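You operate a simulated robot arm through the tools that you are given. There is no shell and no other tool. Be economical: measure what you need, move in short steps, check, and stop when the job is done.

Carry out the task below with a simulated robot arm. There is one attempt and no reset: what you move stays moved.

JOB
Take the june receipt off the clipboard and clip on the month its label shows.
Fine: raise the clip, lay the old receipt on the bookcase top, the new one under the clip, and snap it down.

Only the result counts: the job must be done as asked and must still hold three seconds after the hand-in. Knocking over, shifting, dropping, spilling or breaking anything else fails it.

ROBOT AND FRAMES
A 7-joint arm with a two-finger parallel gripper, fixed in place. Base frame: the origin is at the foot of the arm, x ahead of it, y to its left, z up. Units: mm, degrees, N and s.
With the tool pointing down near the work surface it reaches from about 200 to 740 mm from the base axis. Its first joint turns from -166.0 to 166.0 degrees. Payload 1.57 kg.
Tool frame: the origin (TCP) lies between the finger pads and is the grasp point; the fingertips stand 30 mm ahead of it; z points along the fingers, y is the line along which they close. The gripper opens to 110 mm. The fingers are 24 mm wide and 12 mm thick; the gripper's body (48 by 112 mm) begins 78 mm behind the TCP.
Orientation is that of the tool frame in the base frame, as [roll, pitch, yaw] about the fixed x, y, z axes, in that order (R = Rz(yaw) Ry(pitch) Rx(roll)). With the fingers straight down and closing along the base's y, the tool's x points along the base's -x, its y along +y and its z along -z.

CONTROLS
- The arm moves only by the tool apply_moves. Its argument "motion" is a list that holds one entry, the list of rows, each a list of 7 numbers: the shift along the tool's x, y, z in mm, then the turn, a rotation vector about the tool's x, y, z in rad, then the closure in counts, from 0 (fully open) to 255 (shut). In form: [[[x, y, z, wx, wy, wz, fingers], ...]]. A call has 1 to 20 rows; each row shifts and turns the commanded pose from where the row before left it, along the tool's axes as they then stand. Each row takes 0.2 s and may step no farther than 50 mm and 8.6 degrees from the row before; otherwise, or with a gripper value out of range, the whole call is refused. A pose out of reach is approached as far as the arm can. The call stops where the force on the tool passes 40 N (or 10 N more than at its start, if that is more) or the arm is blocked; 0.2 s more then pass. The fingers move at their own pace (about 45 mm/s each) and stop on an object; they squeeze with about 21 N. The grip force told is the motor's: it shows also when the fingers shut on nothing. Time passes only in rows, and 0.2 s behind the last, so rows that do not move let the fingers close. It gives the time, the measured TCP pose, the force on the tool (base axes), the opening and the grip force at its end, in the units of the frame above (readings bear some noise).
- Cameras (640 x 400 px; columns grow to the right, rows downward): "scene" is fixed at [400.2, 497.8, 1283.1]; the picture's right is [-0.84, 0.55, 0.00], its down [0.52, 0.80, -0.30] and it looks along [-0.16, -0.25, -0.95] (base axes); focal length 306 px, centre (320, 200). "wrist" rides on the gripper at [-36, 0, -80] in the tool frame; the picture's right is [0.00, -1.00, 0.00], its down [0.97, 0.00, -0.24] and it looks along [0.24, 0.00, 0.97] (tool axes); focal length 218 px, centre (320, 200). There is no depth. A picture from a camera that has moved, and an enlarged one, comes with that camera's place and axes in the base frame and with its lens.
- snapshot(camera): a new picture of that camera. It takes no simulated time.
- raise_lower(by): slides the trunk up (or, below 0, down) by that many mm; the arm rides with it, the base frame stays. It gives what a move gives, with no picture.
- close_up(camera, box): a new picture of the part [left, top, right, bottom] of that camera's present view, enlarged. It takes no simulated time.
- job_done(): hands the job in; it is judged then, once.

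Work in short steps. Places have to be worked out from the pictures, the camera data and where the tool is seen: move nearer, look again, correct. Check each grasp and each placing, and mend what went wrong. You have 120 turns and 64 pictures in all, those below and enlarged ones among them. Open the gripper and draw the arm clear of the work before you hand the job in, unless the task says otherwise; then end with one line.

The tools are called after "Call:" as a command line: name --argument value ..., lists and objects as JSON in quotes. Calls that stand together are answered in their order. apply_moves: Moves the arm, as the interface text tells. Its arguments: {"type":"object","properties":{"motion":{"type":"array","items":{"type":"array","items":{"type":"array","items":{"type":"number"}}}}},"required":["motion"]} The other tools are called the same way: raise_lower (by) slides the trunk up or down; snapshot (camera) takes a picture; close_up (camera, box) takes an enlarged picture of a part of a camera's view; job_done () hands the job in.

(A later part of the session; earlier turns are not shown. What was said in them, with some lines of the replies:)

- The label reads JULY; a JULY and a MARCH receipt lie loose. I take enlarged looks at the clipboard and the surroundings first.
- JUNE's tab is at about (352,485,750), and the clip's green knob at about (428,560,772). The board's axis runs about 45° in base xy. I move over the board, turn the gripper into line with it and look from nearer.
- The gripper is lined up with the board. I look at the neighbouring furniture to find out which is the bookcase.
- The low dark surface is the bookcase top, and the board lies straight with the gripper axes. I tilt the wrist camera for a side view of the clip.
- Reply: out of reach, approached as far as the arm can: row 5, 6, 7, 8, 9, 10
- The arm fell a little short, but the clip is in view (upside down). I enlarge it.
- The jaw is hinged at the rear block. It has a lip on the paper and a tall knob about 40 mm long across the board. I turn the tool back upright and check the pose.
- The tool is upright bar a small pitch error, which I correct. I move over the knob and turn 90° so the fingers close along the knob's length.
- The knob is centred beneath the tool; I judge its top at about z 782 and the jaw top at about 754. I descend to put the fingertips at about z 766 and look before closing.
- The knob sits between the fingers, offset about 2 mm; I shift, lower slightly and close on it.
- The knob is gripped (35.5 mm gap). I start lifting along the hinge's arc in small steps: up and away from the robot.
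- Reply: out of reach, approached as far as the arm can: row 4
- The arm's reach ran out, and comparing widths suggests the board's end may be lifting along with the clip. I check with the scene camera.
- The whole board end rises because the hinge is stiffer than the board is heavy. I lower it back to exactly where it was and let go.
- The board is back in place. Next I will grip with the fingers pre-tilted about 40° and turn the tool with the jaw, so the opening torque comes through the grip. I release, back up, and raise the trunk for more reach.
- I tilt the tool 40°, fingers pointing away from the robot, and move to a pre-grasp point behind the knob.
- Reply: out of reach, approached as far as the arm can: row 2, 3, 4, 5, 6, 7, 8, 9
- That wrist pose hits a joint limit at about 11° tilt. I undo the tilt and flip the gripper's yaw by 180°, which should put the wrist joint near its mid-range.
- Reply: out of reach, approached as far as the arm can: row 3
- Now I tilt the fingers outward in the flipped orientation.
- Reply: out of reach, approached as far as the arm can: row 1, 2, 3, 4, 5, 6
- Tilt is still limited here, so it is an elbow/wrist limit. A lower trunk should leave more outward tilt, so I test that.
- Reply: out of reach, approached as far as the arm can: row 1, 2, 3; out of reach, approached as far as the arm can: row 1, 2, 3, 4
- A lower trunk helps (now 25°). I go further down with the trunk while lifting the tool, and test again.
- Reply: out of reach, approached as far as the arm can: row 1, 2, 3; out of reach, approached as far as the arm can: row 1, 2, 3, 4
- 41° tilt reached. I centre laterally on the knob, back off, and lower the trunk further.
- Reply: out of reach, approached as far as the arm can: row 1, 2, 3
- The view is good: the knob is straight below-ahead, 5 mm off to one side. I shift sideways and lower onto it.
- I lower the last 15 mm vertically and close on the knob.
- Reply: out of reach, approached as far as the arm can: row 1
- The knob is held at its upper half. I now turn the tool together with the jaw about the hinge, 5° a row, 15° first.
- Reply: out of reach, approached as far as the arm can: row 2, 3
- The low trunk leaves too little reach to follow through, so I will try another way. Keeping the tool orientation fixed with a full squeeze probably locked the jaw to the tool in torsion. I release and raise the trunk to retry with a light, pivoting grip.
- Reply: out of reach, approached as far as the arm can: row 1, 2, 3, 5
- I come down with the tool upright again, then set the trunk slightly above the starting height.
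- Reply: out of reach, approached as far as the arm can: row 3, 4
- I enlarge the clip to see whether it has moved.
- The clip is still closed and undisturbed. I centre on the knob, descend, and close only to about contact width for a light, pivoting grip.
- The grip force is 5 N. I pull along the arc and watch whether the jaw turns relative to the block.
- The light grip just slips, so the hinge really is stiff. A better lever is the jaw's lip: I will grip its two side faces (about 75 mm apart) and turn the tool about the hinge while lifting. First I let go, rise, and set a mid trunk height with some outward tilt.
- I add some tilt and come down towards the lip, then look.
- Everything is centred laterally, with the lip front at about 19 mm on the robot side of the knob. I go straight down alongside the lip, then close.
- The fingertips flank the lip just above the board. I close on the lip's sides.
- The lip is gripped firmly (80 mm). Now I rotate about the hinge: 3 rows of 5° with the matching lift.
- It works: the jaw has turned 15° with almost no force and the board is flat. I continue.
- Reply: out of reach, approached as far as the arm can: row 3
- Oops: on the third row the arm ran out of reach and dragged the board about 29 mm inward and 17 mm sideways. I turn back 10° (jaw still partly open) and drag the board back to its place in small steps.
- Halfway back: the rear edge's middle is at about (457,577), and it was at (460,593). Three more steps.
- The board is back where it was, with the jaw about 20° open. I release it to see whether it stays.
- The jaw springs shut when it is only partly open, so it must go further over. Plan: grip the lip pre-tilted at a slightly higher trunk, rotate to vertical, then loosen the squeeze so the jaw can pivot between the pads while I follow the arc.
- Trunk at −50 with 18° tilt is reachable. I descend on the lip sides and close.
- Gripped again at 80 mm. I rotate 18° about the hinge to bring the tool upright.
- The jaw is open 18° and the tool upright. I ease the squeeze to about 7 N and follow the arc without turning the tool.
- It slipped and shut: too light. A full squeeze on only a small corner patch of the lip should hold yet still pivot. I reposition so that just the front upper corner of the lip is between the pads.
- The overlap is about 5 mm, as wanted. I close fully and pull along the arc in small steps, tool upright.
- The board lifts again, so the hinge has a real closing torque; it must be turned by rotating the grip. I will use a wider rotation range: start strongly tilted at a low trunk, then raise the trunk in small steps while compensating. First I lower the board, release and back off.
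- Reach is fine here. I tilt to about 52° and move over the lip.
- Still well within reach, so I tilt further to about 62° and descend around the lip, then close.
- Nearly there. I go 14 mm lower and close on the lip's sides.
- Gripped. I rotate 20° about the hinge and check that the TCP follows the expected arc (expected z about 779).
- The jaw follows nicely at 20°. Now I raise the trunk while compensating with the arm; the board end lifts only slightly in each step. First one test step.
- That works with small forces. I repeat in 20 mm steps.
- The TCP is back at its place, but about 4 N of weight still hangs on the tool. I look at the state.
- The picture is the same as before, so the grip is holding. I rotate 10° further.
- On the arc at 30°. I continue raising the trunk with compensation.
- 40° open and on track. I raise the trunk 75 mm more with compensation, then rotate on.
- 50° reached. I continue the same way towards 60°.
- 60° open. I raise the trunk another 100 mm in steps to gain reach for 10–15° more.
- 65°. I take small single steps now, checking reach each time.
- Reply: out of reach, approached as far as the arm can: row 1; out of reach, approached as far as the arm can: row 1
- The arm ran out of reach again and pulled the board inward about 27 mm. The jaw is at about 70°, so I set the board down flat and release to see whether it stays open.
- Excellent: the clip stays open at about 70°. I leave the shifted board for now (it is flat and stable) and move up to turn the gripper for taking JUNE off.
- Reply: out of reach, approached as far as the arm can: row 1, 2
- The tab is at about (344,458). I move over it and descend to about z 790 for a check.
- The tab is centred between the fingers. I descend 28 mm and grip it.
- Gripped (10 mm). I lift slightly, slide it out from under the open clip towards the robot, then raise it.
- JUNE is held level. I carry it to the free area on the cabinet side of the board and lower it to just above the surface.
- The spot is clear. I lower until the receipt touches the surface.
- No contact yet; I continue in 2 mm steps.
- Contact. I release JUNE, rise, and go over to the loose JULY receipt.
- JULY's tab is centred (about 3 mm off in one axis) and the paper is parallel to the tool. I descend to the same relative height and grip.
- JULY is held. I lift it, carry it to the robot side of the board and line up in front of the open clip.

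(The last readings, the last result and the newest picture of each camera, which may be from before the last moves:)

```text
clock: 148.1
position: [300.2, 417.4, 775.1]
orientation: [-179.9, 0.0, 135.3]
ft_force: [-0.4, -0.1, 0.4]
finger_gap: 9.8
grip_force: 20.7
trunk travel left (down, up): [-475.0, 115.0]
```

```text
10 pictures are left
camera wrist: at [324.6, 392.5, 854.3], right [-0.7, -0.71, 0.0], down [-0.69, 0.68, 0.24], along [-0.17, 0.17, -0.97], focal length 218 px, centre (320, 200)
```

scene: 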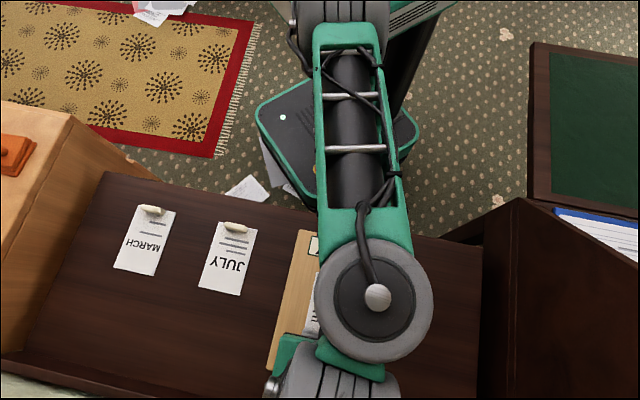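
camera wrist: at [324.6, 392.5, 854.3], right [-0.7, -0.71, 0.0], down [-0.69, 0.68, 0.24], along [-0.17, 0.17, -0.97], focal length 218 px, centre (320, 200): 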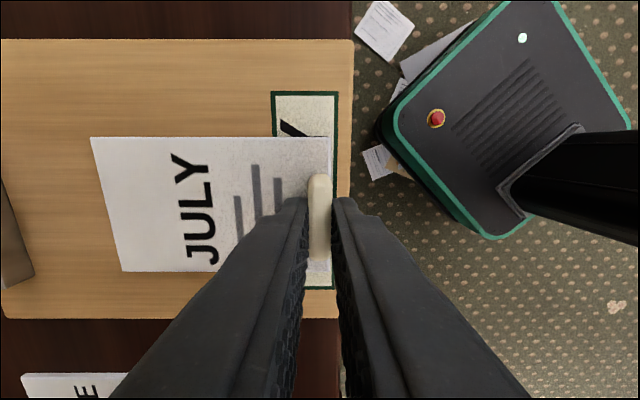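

Aligned within a couple of mm. I slide JULY 60 mm in under the raised clip and lower it onto the board.

Call:
apply_moves --motion '[[[0, 20, 0, 0, 0, 0, 255], [0, 20, 0, 0, 0, 0, 255], [0, 20, 0, 0, 0, 0, 255], [0, 0, 6, 0, 0, 0, 255], [0, 0, 3, 0, 0, 0, 255], [0, 0, 0, 0, 0, 0, 255]]]'

Call:
snapshot --camera "wrist"

```text
clock: 149.4
position: [341.6, 461.3, 765.3]
orientation: [-179.9, 0.1, 135.3]
ft_force: [-0.5, -0.8, -0.7]
finger_gap: 10.0
grip_force: 21.2
trunk travel left (down, up): [-475.0, 115.0]
```

```text
9 pictures are left
camera wrist: at [366.8, 435.7, 845.5], right [-0.7, -0.71, 0.0], down [-0.69, 0.68, 0.24], along [-0.17, 0.17, -0.97], focal length 218 px, centre (320, 200)
```

wrist: 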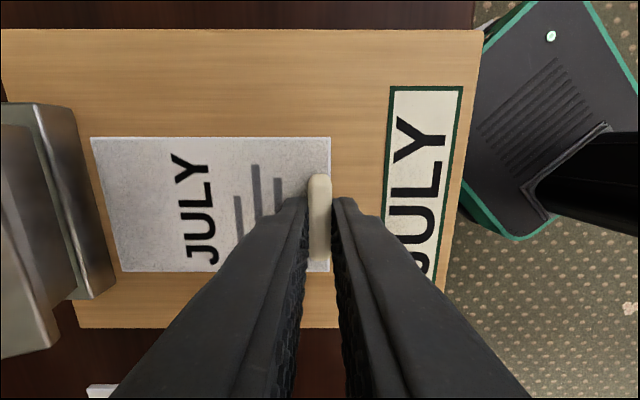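

Positioned like the old one was. I lower to contact, release and rise.

Call:
apply_moves --motion '[[[0, 0, 1, 0, 0, 0, 255], [0, 0, 0, 0, 0, 0, 255], [0, 0, 0, 0, 0, 0, 220], [0, 0, 0, 0, 0, 0, 170], [0, 0, 0, 0, 0, 0, 150], [0, 0, -30, 0, 0, 0, 150], [0, 0, -45, 0, 0, 0, 150], [0, 0, -45, 0, 0, 0, 150], [0, 0, 0, 0, 0, 0, 150]]]'

Call:
snapshot --camera "scene"

```text
clock: 151.4
position: [340.8, 461.2, 884.7]
orientation: [-179.9, 0.0, 135.3]
ft_force: [0.2, -0.1, -0.6]
finger_gap: 45.2
grip_force: 0.0
trunk travel left (down, up): [-475.0, 115.0]
```

```text
8 pictures are left
```

scene: 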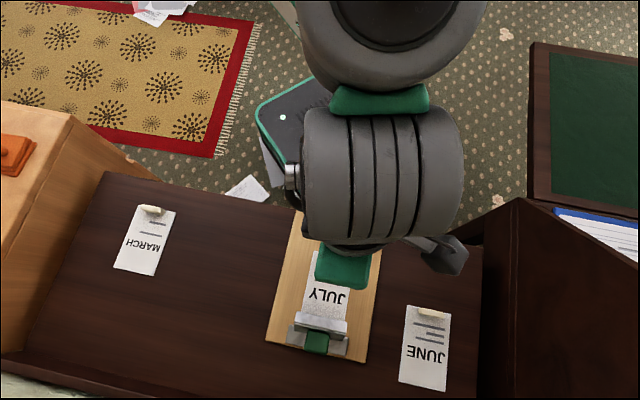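

The scene confirms it: JULY is on the board under the open clip, JUNE and MARCH lie on the bookcase top. Now I turn the gripper back, with the fingers set to straddle the knob, above the jaw for pressing it down.

Call:
apply_moves --motion '[[[-1.7, 49.5, 0, 0, 0, 0, 153], [-1.8, 49.5, 0, 0, 0, 0, 153], [0, 0, 0, 0, 0, -0.1309, 153], [0, 0, 0, 0, 0, -0.1309, 153], [0, 0, 0, 0, 0, -0.1309, 153], [0, 0, 0, 0, 0, -0.1309, 153], [0, 0, 0, 0, 0, -0.1309, 153], [0, 0, 0, 0, 0, -0.1309, 153], [0, 0, 0, 0, 0, -0.1309, 153], [0, 0, 0, 0, 0, -0.1309, 153], [0, 0, 0, 0, 0, -0.1309, 153], [0, 0, 0, 0, 0, -0.1309, 153], [0, 0, 0, 0, 0, -0.1309, 153], [0, 0, 0, 0, 0, -0.1309, 153], [0, 0, 0, 0, 0, 0, 153]]]'

Call:
snapshot --camera "wrist"

```text
clock: 154.7
position: [414.2, 527.9, 883.8]
orientation: [180.0, -0.1, -134.7]
ft_force: [-1.3, 0.7, 0.1]
finger_gap: 44.2
grip_force: 0.0
trunk travel left (down, up): [-475.0, 115.0]
```

```text
7 pictures are left
camera wrist: at [439.8, 554.4, 964.2], right [0.71, -0.7, 0.0], down [-0.68, -0.69, 0.24], along [-0.17, -0.17, -0.97], focal length 218 px, centre (320, 200)
```

wrist: 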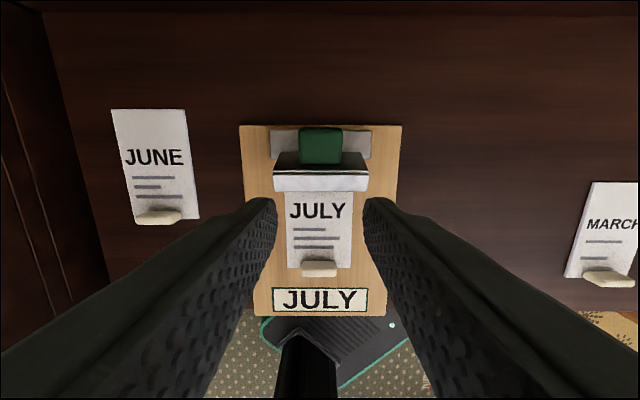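

The lip lies right below the fingertips, centred. I descend and press the jaw down in small steps.

Call:
apply_moves --motion '[[[0, 0, 40, 0, 0, 0, 153], [0, 0, 20, 0, 0, 0, 153], [0, 0, 5, 0, 0, 0, 153], [0, 0, 4, 0, 0, 0, 153], [0, 0, 4, 0, 0, 0, 153], [0, 0, 4, 0, 0, 0, 153], [0, 0, 4, 0, 0, 0, 153]]]'

```text
clock: 156.1
position: [415.9, 530.5, 816.6]
orientation: [179.9, 0.5, -134.7]
ft_force: [-3.9, -3.9, 12.5]
finger_gap: 44.0
grip_force: 0.0
trunk travel left (down, up): [-475.0, 115.0]
stopped in row 7: the force on the tool passed its limit (the readings are from after the stop); the commanded pose is now the measured one
```

Contact came too near the hinge (short lever), so it stalled. I lift a little, shift 10 mm towards the robot to press at the lip's tip, and try again.

Call:
apply_moves --motion '[[[0, 0, -6, 0, 0, 0, 153], [10, 0, 0, 0, 0, 0, 153], [0, 0, 4, 0, 0, 0, 153], [0, 0, 3, 0, 0, 0, 153], [0, 0, 3, 0, 0, 0, 153], [0, 0, 3, 0, 0, 0, 153], [0, 0, 3, 0, 0, 0, 153]]]'

Call:
snapshot --camera "wrist"

```text
clock: 157.7
position: [407.1, 522.5, 804.3]
orientation: [180.0, 0.2, -134.7]
ft_force: [-2.3, -1.6, 1.9]
finger_gap: 43.5
grip_force: 0.0
trunk travel left (down, up): [-475.0, 115.0]
```

```text
6 pictures are left
camera wrist: at [432.1, 548.2, 883.2], right [0.71, -0.7, 0.0], down [-0.68, -0.69, 0.24], along [-0.17, -0.17, -0.97], focal length 218 px, centre (320, 200)
```

wrist: 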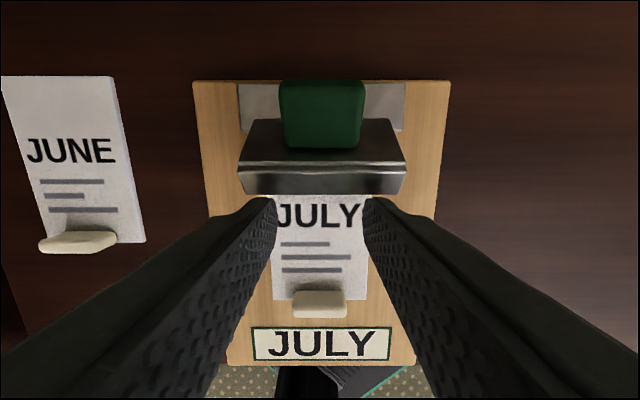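

The jaw has yielded to roughly 50–60°. I lift, shift 8 mm back over its top edge, and press on down.

Call:
apply_moves --motion '[[[0, 0, -14, 0, 0, 0, 153], [-8, 0, 0, 0, 0, 0, 153], [0, 0, 7, 0, 0, 0, 153], [0, 0, 4, 0, 0, 0, 153], [0, 0, 4, 0, 0, 0, 153], [0, 0, 4, 0, 0, 0, 153], [0, 0, 4, 0, 0, 0, 153], [0, 0, 4, 0, 0, 0, 153]]]'

```text
clock: 159.5
position: [414.0, 529.5, 790.3]
orientation: [179.9, 0.4, -134.7]
ft_force: [-3.4, -1.0, 0.4]
finger_gap: 43.7
grip_force: 0.0
trunk travel left (down, up): [-475.0, 115.0]
```

The fingertips are at z 760 with little force, so the jaw is nearly down. I press the last bit.

Call:
apply_moves --motion '[[[0, 0, 3, 0, 0, 0, 153], [0, 0, 2, 0, 0, 0, 153], [0, 0, 2, 0, 0, 0, 153], [0, 0, 1.5, 0, 0, 0, 153], [0, 0, 0, 0, 0, 0, 153]]]'

Call:
snapshot --camera "wrist"

```text
clock: 160.7
position: [414.6, 529.2, 780.8]
orientation: [179.9, 0.3, -134.7]
ft_force: [0.5, 0.6, -0.3]
finger_gap: 44.0
grip_force: 0.1
trunk travel left (down, up): [-475.0, 115.0]
```

```text
5 pictures are left
camera wrist: at [438.8, 554.2, 861.4], right [0.71, -0.7, 0.0], down [-0.68, -0.69, 0.23], along [-0.17, -0.17, -0.97], focal length 218 px, centre (320, 200)
```

wrist: 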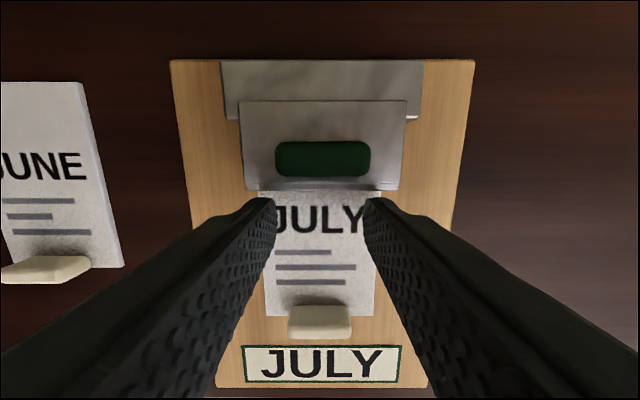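

The clip is shut on JULY. From the rear-edge position the board is back in place lengthwise but about 14 mm off sideways. I grip the closed lip's sides and drag it gently back across.

Call:
apply_moves --motion '[[[0, 0, 0, 0, 0, 0, 60], [0, 0, 0, 0, 0, 0, 30], [0, 0, 0, 0, 0, 0, 30], [-9, -1.5, 0, 0, 0, 0, 30], [-9, 0, 3, 0, 0, 0, 30], [0, 0, 4, 0, 0, 0, 30], [0, 0, 0, 0, 0, 0, 60], [0, 0, 0, 0, 0, 0, 90], [0, 0, 0, 0, 0, 0, 90], [0, 0, 0, 0, 0, 0, 90]]]'

```text
clock: 162.9
position: [427.0, 539.8, 776.3]
orientation: [179.9, 0.3, -134.6]
ft_force: [1.0, 2.4, -0.4]
finger_gap: 79.8
grip_force: 20.3
trunk travel left (down, up): [-475.0, 115.0]
```

Gripped at 80 mm. I drag 14 mm sideways in small steps, then release and rise.

Call:
apply_moves --motion '[[[0, 3, 0, 0, 0, 0, 90], [0, 3, 0, 0, 0, 0, 90], [0, 3, 0, 0, 0, 0, 90], [0, 3, 0, 0, 0, 0, 90], [0, 3, 0, 0, 0, 0, 90], [0, 0, 0, 0, 0, 0, 90], [0, 0, 0, 0, 0, 0, 30], [0, 0, 0, 0, 0, 0, 30], [0, 0, 0, 0, 0, 0, 30], [0, 0, -30, 0, 0, 0, 30], [0, 0, -45, 0, 0, 0, 30], [20, 0, -40, 0, 0, 0, 30], [0, 0, 0, 0, 0, 0, 30]]]'

Call:
snapshot --camera "wrist"

```text
clock: 165.7
position: [400.7, 537.0, 890.0]
orientation: [179.8, 0.3, -134.7]
ft_force: [-0.5, 0.2, 0.5]
finger_gap: 96.8
grip_force: 0.1
trunk travel left (down, up): [-475.0, 115.0]
```

```text
4 pictures are left
camera wrist: at [424.3, 561.6, 969.1], right [0.71, -0.7, 0.0], down [-0.68, -0.69, 0.24], along [-0.17, -0.17, -0.97], focal length 218 px, centre (320, 200)
```

wrist: 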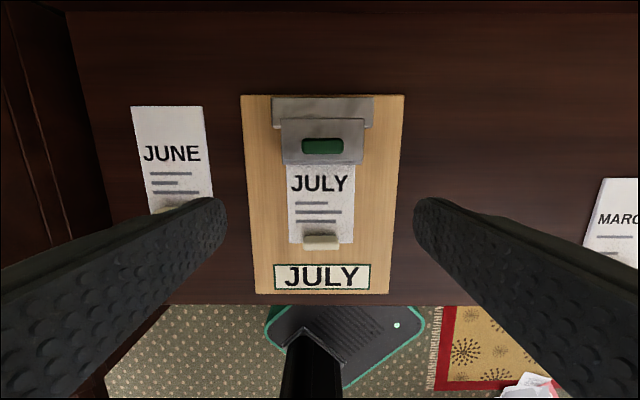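

The board is back at its original place and JULY is clipped. I draw the arm up and back, then make a final check from the scene camera.

Call:
apply_moves --motion '[[[0, 0, -45, 0, 0, 0, 30], [40, 0, -30, 0, 0, 0, 0], [45, 0, 0, 0, 0, 0, 0], [45, 0, 0, 0, 0, 0, 0], [45, 0, 0, 0, 0, 0, 0], [30, 0, 0, 0, 0, 0, 0], [0, 0, 0, 0, 0, 0, 0]]]'

Call:
close_up --camera "scene" --box '[100, 180, 480, 400]'

```text
clock: 167.3
position: [256.7, 389.7, 965.2]
orientation: [179.9, 0.2, -134.7]
ft_force: [-0.7, -0.3, -0.1]
finger_gap: 110.1
grip_force: 0.2
trunk travel left (down, up): [-475.0, 115.0]
```

```text
1.68 times, centred on (290, 290) of scene
camera zoom: at [400.2, 497.8, 1283.1], right [-0.84, 0.55, 0.0], down [0.52, 0.8, -0.3], along [-0.16, -0.25, -0.95], focal length 515 px, centre (370, 48)
```

zoom: 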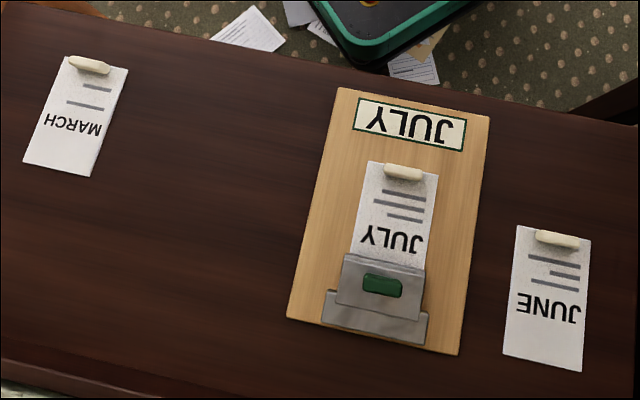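

Everything is in place: JULY is under the closed clip, JUNE is flat on the bookcase top, MARCH is untouched, and the arm is clear with the gripper open. I hand the job in.

Call:
job_done

```text
The job is handed in.
```

I handed the job in with the July receipt under the closed clip and the June receipt flat on the bookcase top. While I was raising the clip, the clipboard was dragged about 3 cm twice. I moved it back both times, and by the camera it is within about 4 mm of where it started. The March receipt was not touched.
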